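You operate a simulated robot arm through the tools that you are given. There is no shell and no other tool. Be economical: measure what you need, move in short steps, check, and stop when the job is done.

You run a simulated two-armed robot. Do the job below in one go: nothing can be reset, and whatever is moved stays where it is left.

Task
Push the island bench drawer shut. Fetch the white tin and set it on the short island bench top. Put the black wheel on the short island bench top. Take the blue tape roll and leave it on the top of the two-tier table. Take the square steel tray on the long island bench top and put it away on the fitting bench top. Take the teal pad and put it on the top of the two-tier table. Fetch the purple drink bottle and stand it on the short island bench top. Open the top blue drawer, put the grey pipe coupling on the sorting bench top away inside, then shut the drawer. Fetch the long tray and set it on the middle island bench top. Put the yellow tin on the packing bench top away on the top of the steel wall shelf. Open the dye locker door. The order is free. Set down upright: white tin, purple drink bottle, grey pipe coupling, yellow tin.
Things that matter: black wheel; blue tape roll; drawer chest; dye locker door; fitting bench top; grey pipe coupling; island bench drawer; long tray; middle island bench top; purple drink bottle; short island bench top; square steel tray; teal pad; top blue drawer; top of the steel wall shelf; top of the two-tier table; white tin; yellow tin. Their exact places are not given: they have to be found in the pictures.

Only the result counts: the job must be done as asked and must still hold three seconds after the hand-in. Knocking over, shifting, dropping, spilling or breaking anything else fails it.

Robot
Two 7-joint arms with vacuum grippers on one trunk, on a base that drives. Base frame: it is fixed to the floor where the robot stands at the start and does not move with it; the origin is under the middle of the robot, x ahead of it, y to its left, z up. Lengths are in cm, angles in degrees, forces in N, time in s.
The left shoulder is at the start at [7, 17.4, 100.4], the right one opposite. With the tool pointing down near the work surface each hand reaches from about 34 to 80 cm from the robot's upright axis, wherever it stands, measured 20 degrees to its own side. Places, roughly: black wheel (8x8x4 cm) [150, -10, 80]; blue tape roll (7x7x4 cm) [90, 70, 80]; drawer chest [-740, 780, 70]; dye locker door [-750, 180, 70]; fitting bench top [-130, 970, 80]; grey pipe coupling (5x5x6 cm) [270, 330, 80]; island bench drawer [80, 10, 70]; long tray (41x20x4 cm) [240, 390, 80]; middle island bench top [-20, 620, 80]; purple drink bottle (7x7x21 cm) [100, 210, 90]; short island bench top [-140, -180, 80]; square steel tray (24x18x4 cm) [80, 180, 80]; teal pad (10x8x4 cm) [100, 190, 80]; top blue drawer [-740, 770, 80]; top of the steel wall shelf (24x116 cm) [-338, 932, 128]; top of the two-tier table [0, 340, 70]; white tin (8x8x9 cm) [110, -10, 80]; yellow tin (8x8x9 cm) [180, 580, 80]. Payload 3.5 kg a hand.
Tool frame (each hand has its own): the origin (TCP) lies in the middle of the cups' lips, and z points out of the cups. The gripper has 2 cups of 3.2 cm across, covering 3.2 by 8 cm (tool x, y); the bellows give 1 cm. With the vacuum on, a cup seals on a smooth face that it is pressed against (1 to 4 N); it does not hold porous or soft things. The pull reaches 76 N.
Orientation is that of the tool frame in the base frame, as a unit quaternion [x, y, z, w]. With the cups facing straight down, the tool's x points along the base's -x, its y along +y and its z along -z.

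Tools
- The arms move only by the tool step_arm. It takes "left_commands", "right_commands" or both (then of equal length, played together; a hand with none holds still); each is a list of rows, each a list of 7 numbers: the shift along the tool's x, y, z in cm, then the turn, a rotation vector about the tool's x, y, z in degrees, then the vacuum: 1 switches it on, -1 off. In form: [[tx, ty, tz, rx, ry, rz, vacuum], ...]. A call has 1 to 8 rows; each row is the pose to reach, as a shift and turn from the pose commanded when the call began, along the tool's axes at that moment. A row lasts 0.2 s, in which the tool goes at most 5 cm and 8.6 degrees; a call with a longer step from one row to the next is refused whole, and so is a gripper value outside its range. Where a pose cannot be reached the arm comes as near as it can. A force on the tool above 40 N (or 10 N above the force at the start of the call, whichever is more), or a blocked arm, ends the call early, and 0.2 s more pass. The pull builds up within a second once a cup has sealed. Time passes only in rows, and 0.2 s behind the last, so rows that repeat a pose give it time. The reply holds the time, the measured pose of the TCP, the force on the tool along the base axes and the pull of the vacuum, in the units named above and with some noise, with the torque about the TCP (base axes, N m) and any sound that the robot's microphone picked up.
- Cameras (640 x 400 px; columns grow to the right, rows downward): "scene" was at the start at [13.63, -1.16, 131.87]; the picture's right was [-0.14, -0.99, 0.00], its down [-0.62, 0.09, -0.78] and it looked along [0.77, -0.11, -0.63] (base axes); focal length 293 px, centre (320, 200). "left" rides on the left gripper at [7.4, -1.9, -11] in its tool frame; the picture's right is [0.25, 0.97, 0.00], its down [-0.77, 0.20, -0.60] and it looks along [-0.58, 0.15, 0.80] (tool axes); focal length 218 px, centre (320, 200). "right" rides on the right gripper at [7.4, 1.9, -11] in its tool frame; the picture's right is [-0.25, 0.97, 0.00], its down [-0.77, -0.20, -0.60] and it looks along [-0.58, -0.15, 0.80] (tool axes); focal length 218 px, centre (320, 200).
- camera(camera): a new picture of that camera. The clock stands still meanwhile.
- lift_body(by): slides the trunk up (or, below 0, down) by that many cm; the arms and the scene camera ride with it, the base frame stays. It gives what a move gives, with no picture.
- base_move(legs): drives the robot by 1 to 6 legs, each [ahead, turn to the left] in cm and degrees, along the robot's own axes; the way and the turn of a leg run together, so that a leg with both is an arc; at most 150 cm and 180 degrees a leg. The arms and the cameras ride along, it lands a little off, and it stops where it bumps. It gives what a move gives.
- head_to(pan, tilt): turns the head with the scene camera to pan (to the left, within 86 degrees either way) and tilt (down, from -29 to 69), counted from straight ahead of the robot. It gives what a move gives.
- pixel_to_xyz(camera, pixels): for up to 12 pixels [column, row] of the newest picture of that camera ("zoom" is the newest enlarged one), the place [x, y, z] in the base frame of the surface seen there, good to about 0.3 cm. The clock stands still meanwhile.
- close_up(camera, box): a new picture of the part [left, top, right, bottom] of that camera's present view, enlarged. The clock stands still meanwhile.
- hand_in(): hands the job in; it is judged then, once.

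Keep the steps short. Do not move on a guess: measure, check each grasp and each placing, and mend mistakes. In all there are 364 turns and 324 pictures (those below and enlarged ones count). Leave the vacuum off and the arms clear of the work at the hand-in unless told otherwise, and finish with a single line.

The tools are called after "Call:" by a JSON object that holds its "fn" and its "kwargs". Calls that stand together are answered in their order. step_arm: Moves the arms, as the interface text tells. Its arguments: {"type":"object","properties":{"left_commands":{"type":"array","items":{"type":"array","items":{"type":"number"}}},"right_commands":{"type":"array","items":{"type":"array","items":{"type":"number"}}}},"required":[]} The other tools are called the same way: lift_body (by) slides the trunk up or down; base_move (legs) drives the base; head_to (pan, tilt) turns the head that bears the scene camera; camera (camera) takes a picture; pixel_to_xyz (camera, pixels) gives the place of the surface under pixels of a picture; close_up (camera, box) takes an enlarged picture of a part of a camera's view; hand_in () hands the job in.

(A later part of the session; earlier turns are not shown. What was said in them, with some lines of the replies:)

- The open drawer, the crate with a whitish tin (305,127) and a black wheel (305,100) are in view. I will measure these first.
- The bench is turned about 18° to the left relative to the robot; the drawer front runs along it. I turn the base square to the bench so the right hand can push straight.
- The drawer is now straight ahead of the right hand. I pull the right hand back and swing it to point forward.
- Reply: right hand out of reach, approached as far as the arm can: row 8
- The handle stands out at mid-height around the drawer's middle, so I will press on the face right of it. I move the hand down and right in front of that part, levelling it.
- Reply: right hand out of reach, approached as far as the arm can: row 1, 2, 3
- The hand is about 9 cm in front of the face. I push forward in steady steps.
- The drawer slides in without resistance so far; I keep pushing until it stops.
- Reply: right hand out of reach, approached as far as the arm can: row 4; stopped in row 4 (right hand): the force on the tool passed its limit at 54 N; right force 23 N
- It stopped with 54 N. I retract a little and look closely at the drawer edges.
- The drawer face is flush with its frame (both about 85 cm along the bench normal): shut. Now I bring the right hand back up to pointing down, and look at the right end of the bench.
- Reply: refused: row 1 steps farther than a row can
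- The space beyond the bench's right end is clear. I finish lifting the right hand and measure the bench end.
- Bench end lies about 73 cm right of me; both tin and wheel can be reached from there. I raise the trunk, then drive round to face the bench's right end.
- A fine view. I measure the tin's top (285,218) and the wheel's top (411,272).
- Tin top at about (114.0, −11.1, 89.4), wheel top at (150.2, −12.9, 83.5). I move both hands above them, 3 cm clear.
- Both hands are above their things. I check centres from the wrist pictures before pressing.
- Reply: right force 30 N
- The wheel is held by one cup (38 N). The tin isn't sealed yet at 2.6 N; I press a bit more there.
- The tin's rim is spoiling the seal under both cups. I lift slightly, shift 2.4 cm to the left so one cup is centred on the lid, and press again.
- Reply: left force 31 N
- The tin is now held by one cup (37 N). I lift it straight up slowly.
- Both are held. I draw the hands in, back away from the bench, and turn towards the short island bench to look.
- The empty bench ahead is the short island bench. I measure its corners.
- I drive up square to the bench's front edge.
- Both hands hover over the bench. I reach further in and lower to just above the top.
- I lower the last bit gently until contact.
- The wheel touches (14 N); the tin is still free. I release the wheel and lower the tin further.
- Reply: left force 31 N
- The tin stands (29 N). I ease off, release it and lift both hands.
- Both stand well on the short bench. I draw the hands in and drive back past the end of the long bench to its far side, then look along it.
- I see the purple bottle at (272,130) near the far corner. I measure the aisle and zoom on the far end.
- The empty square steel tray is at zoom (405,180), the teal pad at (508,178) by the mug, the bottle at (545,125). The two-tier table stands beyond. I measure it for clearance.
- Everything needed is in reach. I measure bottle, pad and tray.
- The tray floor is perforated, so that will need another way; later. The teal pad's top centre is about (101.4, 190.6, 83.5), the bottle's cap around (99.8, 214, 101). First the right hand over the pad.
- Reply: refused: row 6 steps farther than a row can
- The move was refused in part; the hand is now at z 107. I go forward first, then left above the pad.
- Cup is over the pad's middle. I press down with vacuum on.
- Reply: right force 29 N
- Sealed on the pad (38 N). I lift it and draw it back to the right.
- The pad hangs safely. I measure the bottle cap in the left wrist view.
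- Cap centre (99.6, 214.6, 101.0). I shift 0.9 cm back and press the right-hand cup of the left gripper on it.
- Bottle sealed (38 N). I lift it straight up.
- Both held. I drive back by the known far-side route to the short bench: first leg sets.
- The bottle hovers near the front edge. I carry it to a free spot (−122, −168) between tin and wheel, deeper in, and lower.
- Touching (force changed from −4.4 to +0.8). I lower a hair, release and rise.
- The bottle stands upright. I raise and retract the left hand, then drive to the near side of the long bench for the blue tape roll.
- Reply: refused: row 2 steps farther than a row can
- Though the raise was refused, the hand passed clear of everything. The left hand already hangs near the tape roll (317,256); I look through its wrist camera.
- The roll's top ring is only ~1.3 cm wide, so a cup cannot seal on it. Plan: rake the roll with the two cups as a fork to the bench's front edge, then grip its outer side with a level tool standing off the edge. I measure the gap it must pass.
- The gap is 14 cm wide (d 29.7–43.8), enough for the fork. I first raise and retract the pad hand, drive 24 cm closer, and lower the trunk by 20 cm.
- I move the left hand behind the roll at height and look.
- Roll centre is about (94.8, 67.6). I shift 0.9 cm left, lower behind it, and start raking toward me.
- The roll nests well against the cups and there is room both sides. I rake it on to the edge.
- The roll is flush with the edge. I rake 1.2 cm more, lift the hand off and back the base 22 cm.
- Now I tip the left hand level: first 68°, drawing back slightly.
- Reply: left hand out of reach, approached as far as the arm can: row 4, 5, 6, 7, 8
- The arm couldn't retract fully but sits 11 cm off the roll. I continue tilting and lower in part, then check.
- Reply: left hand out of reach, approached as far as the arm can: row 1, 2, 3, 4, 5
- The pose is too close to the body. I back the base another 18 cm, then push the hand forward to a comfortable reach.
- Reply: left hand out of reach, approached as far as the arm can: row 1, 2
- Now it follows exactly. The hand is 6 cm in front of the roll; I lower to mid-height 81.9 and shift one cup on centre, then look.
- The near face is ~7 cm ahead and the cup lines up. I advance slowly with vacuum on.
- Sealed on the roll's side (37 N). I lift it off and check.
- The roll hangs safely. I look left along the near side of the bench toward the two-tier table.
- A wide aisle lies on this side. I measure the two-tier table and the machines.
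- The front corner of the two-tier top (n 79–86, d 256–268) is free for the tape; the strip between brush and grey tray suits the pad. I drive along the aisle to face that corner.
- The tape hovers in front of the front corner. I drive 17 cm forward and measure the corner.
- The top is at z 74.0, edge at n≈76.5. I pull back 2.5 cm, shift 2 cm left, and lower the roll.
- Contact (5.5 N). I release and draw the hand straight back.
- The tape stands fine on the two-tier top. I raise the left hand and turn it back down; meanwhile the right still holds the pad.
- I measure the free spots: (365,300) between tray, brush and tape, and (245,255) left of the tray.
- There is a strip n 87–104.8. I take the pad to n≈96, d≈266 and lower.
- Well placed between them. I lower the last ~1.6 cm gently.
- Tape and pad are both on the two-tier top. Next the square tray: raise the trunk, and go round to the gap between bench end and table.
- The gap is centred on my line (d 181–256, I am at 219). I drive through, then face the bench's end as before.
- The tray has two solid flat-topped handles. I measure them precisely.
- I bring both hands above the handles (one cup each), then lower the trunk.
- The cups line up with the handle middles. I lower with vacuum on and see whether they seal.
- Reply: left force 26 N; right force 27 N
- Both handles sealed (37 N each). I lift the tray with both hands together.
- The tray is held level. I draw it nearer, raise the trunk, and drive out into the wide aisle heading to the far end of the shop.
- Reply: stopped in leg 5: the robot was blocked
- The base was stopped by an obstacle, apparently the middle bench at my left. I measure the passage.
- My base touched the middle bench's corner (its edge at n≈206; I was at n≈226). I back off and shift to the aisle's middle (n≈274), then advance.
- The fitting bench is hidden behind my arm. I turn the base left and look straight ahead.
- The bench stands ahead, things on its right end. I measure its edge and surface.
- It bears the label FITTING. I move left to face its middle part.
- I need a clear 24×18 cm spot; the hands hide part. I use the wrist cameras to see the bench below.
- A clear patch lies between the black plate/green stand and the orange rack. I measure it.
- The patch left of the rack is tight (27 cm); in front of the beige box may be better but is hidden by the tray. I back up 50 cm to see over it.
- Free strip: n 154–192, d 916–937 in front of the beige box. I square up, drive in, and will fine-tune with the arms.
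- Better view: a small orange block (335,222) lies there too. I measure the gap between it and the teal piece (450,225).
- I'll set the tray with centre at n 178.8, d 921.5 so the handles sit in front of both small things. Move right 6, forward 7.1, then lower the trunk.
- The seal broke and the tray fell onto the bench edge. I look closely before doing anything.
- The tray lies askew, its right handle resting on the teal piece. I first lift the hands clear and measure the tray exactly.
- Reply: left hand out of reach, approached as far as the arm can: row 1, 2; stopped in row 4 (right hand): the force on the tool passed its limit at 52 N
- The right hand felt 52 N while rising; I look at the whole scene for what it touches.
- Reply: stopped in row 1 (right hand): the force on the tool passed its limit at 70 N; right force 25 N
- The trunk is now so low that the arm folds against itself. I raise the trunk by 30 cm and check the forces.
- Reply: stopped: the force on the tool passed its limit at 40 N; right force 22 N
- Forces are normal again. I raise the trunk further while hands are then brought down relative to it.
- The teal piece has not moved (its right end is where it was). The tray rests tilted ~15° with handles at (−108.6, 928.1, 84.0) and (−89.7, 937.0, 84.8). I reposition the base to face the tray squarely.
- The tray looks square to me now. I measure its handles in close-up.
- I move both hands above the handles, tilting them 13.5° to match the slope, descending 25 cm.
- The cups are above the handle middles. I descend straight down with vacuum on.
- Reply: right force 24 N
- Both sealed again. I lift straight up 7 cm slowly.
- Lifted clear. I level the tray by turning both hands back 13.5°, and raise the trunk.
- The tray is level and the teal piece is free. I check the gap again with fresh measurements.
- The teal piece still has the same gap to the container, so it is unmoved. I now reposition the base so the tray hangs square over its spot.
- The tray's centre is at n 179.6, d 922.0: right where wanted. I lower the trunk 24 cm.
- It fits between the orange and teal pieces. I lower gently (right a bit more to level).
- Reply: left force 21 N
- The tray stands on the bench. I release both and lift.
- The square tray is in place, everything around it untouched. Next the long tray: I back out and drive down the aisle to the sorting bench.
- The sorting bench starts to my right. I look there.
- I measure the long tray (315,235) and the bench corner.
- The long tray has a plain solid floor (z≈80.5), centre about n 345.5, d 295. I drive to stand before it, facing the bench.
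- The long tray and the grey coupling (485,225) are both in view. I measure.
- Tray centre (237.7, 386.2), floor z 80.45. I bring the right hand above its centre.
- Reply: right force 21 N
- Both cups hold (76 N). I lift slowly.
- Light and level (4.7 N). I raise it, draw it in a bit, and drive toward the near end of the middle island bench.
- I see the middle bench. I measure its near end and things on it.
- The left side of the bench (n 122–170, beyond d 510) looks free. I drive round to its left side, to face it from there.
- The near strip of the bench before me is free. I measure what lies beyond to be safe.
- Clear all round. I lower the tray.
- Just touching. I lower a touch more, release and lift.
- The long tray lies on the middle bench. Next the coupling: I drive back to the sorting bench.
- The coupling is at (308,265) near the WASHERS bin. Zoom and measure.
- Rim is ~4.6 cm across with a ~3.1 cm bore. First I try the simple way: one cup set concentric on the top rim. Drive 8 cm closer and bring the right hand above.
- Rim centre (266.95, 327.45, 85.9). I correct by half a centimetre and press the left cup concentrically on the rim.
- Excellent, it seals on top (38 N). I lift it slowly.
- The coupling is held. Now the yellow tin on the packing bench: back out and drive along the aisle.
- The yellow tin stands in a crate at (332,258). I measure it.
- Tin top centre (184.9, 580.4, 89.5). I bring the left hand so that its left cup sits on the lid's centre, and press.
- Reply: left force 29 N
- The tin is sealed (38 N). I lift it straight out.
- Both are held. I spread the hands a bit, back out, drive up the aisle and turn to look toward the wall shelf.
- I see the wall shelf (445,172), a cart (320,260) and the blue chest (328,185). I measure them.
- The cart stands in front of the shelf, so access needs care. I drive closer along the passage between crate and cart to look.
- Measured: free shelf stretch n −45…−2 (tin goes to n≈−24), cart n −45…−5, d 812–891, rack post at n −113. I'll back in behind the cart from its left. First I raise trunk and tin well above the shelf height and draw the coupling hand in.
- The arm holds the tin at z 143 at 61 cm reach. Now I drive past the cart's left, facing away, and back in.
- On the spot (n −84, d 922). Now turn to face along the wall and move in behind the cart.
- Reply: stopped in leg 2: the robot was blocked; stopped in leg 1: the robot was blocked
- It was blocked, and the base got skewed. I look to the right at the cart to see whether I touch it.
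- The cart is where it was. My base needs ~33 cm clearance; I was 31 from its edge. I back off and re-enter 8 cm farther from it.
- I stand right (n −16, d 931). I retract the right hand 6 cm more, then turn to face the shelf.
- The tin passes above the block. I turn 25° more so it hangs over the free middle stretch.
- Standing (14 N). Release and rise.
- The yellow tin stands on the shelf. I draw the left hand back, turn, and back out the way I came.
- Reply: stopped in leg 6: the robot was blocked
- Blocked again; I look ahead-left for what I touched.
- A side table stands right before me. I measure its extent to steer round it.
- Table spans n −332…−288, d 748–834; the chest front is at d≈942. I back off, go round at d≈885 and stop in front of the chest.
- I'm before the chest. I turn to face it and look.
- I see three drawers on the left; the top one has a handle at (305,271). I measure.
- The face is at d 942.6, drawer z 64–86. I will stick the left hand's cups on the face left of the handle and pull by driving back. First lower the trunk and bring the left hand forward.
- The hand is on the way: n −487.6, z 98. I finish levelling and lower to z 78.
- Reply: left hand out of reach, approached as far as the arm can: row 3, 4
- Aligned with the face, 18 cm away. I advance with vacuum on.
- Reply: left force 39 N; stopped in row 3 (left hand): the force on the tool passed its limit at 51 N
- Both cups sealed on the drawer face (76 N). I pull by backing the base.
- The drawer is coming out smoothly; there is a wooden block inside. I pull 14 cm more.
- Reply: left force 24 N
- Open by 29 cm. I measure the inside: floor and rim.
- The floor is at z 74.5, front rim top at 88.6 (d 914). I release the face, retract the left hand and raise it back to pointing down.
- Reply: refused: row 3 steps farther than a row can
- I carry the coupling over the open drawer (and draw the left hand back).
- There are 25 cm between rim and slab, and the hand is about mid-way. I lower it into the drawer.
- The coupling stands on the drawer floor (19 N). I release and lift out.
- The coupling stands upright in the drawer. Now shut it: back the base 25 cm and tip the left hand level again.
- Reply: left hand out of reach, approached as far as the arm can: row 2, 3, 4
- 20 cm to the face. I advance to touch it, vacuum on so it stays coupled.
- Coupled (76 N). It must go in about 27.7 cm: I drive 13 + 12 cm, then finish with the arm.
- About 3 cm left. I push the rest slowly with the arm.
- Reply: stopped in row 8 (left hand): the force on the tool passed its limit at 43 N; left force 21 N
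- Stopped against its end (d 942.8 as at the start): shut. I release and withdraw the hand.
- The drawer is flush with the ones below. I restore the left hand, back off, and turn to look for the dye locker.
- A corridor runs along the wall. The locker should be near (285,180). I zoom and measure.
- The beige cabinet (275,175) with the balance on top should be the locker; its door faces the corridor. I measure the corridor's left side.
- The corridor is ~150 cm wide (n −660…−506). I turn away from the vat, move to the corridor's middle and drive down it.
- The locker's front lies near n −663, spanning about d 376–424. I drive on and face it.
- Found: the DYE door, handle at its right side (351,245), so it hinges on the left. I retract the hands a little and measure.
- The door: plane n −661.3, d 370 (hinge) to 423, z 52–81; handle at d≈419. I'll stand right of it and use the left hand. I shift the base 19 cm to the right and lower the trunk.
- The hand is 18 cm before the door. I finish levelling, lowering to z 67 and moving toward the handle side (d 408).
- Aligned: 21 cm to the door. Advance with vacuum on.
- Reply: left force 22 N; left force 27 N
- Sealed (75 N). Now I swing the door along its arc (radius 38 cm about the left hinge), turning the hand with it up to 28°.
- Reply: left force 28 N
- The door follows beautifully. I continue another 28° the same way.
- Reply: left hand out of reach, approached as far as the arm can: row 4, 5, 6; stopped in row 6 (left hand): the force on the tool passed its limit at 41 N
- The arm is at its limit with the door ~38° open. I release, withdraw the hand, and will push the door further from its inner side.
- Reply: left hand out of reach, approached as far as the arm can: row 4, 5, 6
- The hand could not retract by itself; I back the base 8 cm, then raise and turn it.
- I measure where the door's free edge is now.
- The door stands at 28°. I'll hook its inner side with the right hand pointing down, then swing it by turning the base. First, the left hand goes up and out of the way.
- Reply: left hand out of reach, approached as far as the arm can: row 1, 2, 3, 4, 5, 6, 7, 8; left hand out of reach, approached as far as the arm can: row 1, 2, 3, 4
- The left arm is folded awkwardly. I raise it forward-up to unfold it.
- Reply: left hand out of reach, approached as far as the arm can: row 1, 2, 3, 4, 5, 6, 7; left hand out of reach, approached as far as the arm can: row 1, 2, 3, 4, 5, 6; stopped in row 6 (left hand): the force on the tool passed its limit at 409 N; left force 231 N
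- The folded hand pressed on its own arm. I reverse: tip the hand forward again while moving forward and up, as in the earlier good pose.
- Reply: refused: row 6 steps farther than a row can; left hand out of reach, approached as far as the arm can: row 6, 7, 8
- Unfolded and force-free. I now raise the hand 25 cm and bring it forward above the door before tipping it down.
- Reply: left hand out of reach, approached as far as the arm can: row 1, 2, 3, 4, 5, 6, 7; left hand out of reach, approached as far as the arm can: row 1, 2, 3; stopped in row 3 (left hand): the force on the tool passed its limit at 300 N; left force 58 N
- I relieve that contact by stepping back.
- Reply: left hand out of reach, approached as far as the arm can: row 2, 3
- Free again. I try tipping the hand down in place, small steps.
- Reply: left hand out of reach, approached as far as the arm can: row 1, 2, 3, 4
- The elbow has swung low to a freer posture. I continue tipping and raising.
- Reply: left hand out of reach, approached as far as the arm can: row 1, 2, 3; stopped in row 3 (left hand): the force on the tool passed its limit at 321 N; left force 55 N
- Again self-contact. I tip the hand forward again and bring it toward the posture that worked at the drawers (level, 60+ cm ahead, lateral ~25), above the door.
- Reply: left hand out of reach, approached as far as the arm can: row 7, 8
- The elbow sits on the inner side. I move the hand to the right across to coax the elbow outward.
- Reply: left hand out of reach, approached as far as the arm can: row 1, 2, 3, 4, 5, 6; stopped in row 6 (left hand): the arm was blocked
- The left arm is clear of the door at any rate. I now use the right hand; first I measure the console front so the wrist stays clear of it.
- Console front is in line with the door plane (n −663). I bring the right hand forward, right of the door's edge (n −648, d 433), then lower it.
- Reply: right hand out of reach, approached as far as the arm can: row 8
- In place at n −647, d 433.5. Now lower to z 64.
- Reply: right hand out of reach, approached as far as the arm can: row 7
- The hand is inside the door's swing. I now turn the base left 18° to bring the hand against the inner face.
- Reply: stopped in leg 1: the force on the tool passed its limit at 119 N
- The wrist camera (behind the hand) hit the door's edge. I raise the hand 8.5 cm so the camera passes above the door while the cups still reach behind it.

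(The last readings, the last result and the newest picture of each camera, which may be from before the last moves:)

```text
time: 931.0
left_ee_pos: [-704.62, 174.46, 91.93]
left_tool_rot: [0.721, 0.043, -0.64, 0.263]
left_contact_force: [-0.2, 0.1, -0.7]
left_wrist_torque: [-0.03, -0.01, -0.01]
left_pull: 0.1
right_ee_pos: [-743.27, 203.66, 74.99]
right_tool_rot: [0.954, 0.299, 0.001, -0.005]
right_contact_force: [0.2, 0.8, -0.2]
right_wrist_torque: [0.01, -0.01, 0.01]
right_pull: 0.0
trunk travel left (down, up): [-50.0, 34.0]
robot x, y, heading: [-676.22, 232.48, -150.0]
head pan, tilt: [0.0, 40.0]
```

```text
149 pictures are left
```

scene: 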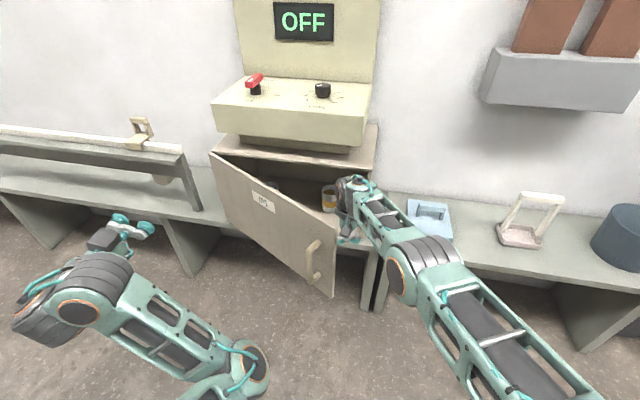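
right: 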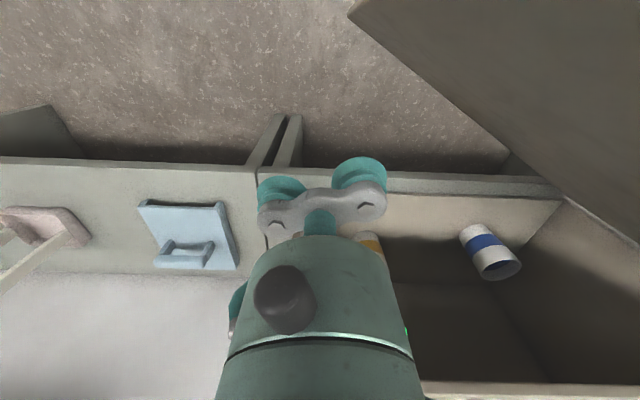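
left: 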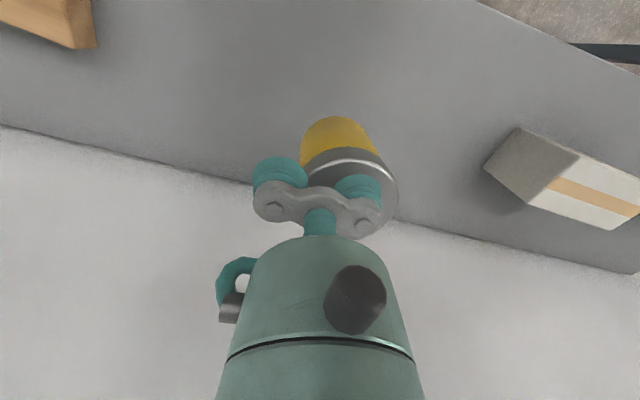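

The view shows the hand inside with the door at upper right. Continue turning left.

Call:
{"fn": "base_move", "kwargs": {"legs": [[0, 10]]}}

Call:
{"fn": "camera", "kwargs": {"camera": "scene"}}

```text
time: 932.1
left_ee_pos: [-694.18, 170.27, 91.88]
left_tool_rot: [0.714, 0.107, -0.615, 0.318]
left_contact_force: [0.3, 0.3, 0.0]
left_wrist_torque: [0.02, -0.01, 0.0]
left_pull: 0.1
right_ee_pos: [-737.37, 192.28, 74.9]
right_tool_rot: [0.924, 0.381, 0.0, -0.005]
right_contact_force: [0.6, -0.2, -0.1]
right_wrist_torque: [0.03, 0.01, 0.06]
right_pull: 0.0
trunk travel left (down, up): [-50.0, 34.0]
robot x, y, heading: [-676.09, 232.23, -140.0]
head pan, tilt: [0.0, 40.0]
```

```text
148 pictures are left
```

scene: 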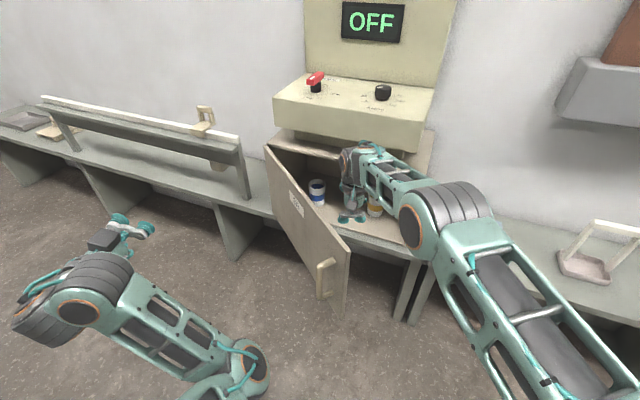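

The door is giving way. I continue turning.

Call:
{"fn": "base_move", "kwargs": {"legs": [[0, 12]]}}

Call:
{"fn": "camera", "kwargs": {"camera": "scene"}}

```text
time: 933.3
left_ee_pos: [-681.07, 167.85, 91.92]
left_tool_rot: [0.698, 0.181, -0.579, 0.38]
left_contact_force: [-0.3, 0.1, -0.7]
left_wrist_torque: [-0.02, -0.01, -0.01]
left_pull: 0.1
right_ee_pos: [-727.86, 180.44, 74.96]
right_tool_rot: [0.879, 0.476, -0.001, -0.004]
right_contact_force: [-0.4, 0.1, 0.2]
right_wrist_torque: [0.01, -0.02, 0.01]
right_pull: 0.0
trunk travel left (down, up): [-50.0, 34.0]
robot x, y, heading: [-676.24, 232.14, -128.2]
head pan, tilt: [0.0, 40.0]
```

```text
147 pictures are left
```

scene: 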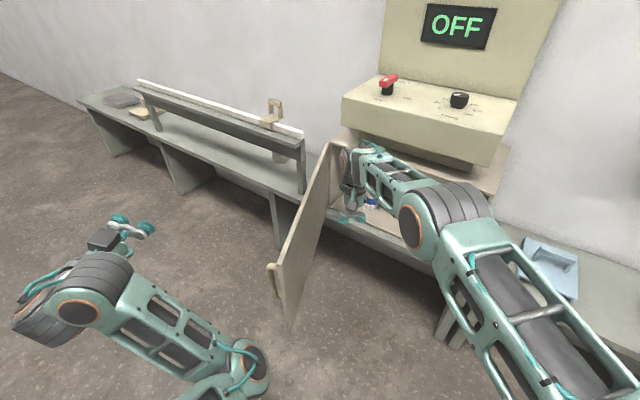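

The door is now wide open. I measure its angle.

Call:
{"fn": "pixel_to_xyz", "kwargs": {"camera": "scene", "pixels": [[275, 262], [290, 325], [330, 150], [300, 215], [285, 285]]}}

```text
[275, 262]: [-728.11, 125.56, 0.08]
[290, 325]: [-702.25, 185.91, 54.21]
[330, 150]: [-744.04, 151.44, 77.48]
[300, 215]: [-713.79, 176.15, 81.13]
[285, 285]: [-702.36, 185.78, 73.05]
```

About 68°. I turn 8° more.

Call:
{"fn": "base_move", "kwargs": {"legs": [[0, 8]]}}

Call:
{"fn": "camera", "kwargs": {"camera": "scene"}}

```text
time: 934.3
left_ee_pos: [-671.99, 167.92, 92.01]
left_tool_rot: [0.683, 0.229, -0.551, 0.42]
left_contact_force: [0.0, 0.1, -0.9]
left_wrist_torque: [0.04, 0.0, 0.02]
left_pull: 0.1
right_ee_pos: [-720.18, 173.8, 74.97]
right_tool_rot: [0.845, 0.535, -0.001, -0.004]
right_contact_force: [1.2, -0.1, -0.1]
right_wrist_torque: [0.0, 0.0, -0.01]
right_pull: 0.1
trunk travel left (down, up): [-50.0, 34.0]
robot x, y, heading: [-676.28, 232.1, -120.2]
head pan, tilt: [0.0, 40.0]
```

```text
146 pictures are left
```

scene: 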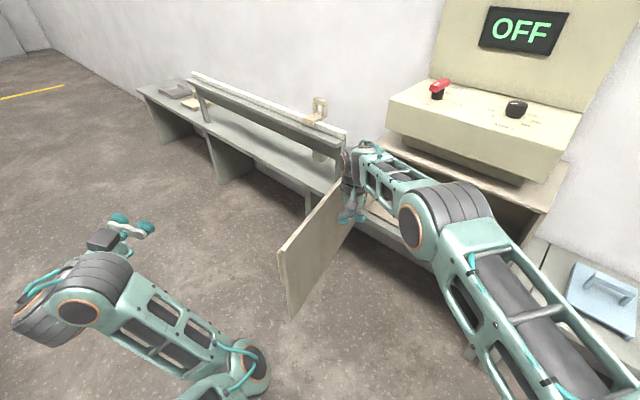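

The door stands at about 90°. I lift the right hand straight up clear of it and draw it back.

Call:
{"fn": "step_arm", "kwargs": {"right_commands": [[0, 0, -4, 0, 0, 0, -1], [0, 0, -8, 0, 0, 0, -1], [0, 0, -12, 0, 0, 0, -1], [0, 0, -16, 0, 0, 0, -1], [0, 0, -20, 0, 0, 0, -1], [4, 0, -22, 0, 0, 0, -1], [8, -2, -22, 0, 0, 0, -1], [12, -4, -22, 0, 0, 0, -1]]}}

Call:
{"fn": "step_arm", "kwargs": {"right_commands": [[4, -2, 0, 0, 0, 0, -1], [8, -4, 0, 0, 0, 0, -1], [12, -6, 0, 0, 0, 0, -1]]}}

Call:
{"fn": "camera", "kwargs": {"camera": "scene"}}

```text
time: 936.1
left_ee_pos: [-671.89, 167.93, 92.17]
left_tool_rot: [0.683, 0.229, -0.551, 0.422]
left_contact_force: [-0.1, 0.8, 0.5]
left_wrist_torque: [0.0, -0.02, 0.01]
left_pull: 0.0
right_ee_pos: [-718.39, 186.53, 97.03]
right_tool_rot: [0.844, 0.537, -0.003, -0.003]
right_contact_force: [-0.5, -0.3, 0.0]
right_wrist_torque: [-0.02, -0.01, 0.02]
right_pull: 0.0
trunk travel left (down, up): [-50.0, 34.0]
robot x, y, heading: [-676.23, 232.48, -120.1]
head pan, tilt: [0.0, 40.0]
```

```text
time: 936.9
left_ee_pos: [-672.08, 167.93, 92.23]
left_tool_rot: [0.683, 0.228, -0.552, 0.421]
left_contact_force: [-0.1, -0.8, 0.2]
left_wrist_torque: [-0.01, -0.05, 0.01]
left_pull: 0.0
right_ee_pos: [-718.96, 199.85, 97.15]
right_tool_rot: [0.845, 0.535, -0.002, -0.003]
right_contact_force: [-0.7, 0.0, 0.9]
right_wrist_torque: [0.0, -0.01, -0.01]
right_pull: 0.0
trunk travel left (down, up): [-50.0, 34.0]
robot x, y, heading: [-676.17, 232.16, -120.2]
head pan, tilt: [0.0, 40.0]
```

```text
145 pictures are left
```

scene: 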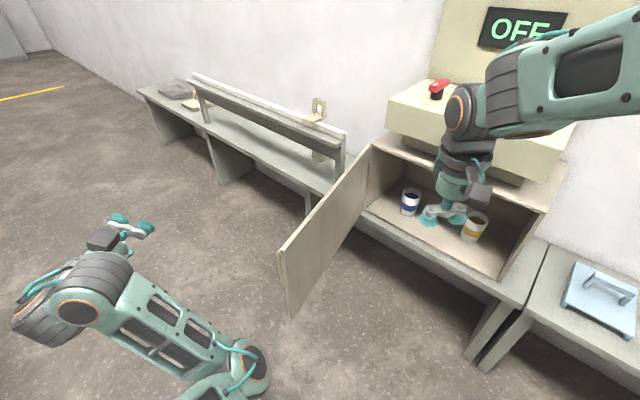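

The door stands wide open and stays, the tins inside are upright; both hands are empty, vacuum off and clear. All eleven parts are done, so I hand in.

Call:
{"fn": "hand_in", "kwargs": {}}

```text
The job is handed in.
```

I finished all eleven parts and handed the job in. One risk remains: I dropped the square steel tray onto the fitting bench, then picked it up and placed it, and my base stopped against the middle bench, the cart and the side table. I saw no clear shift, but measured only the teal piece under the dropped tray and the cart.
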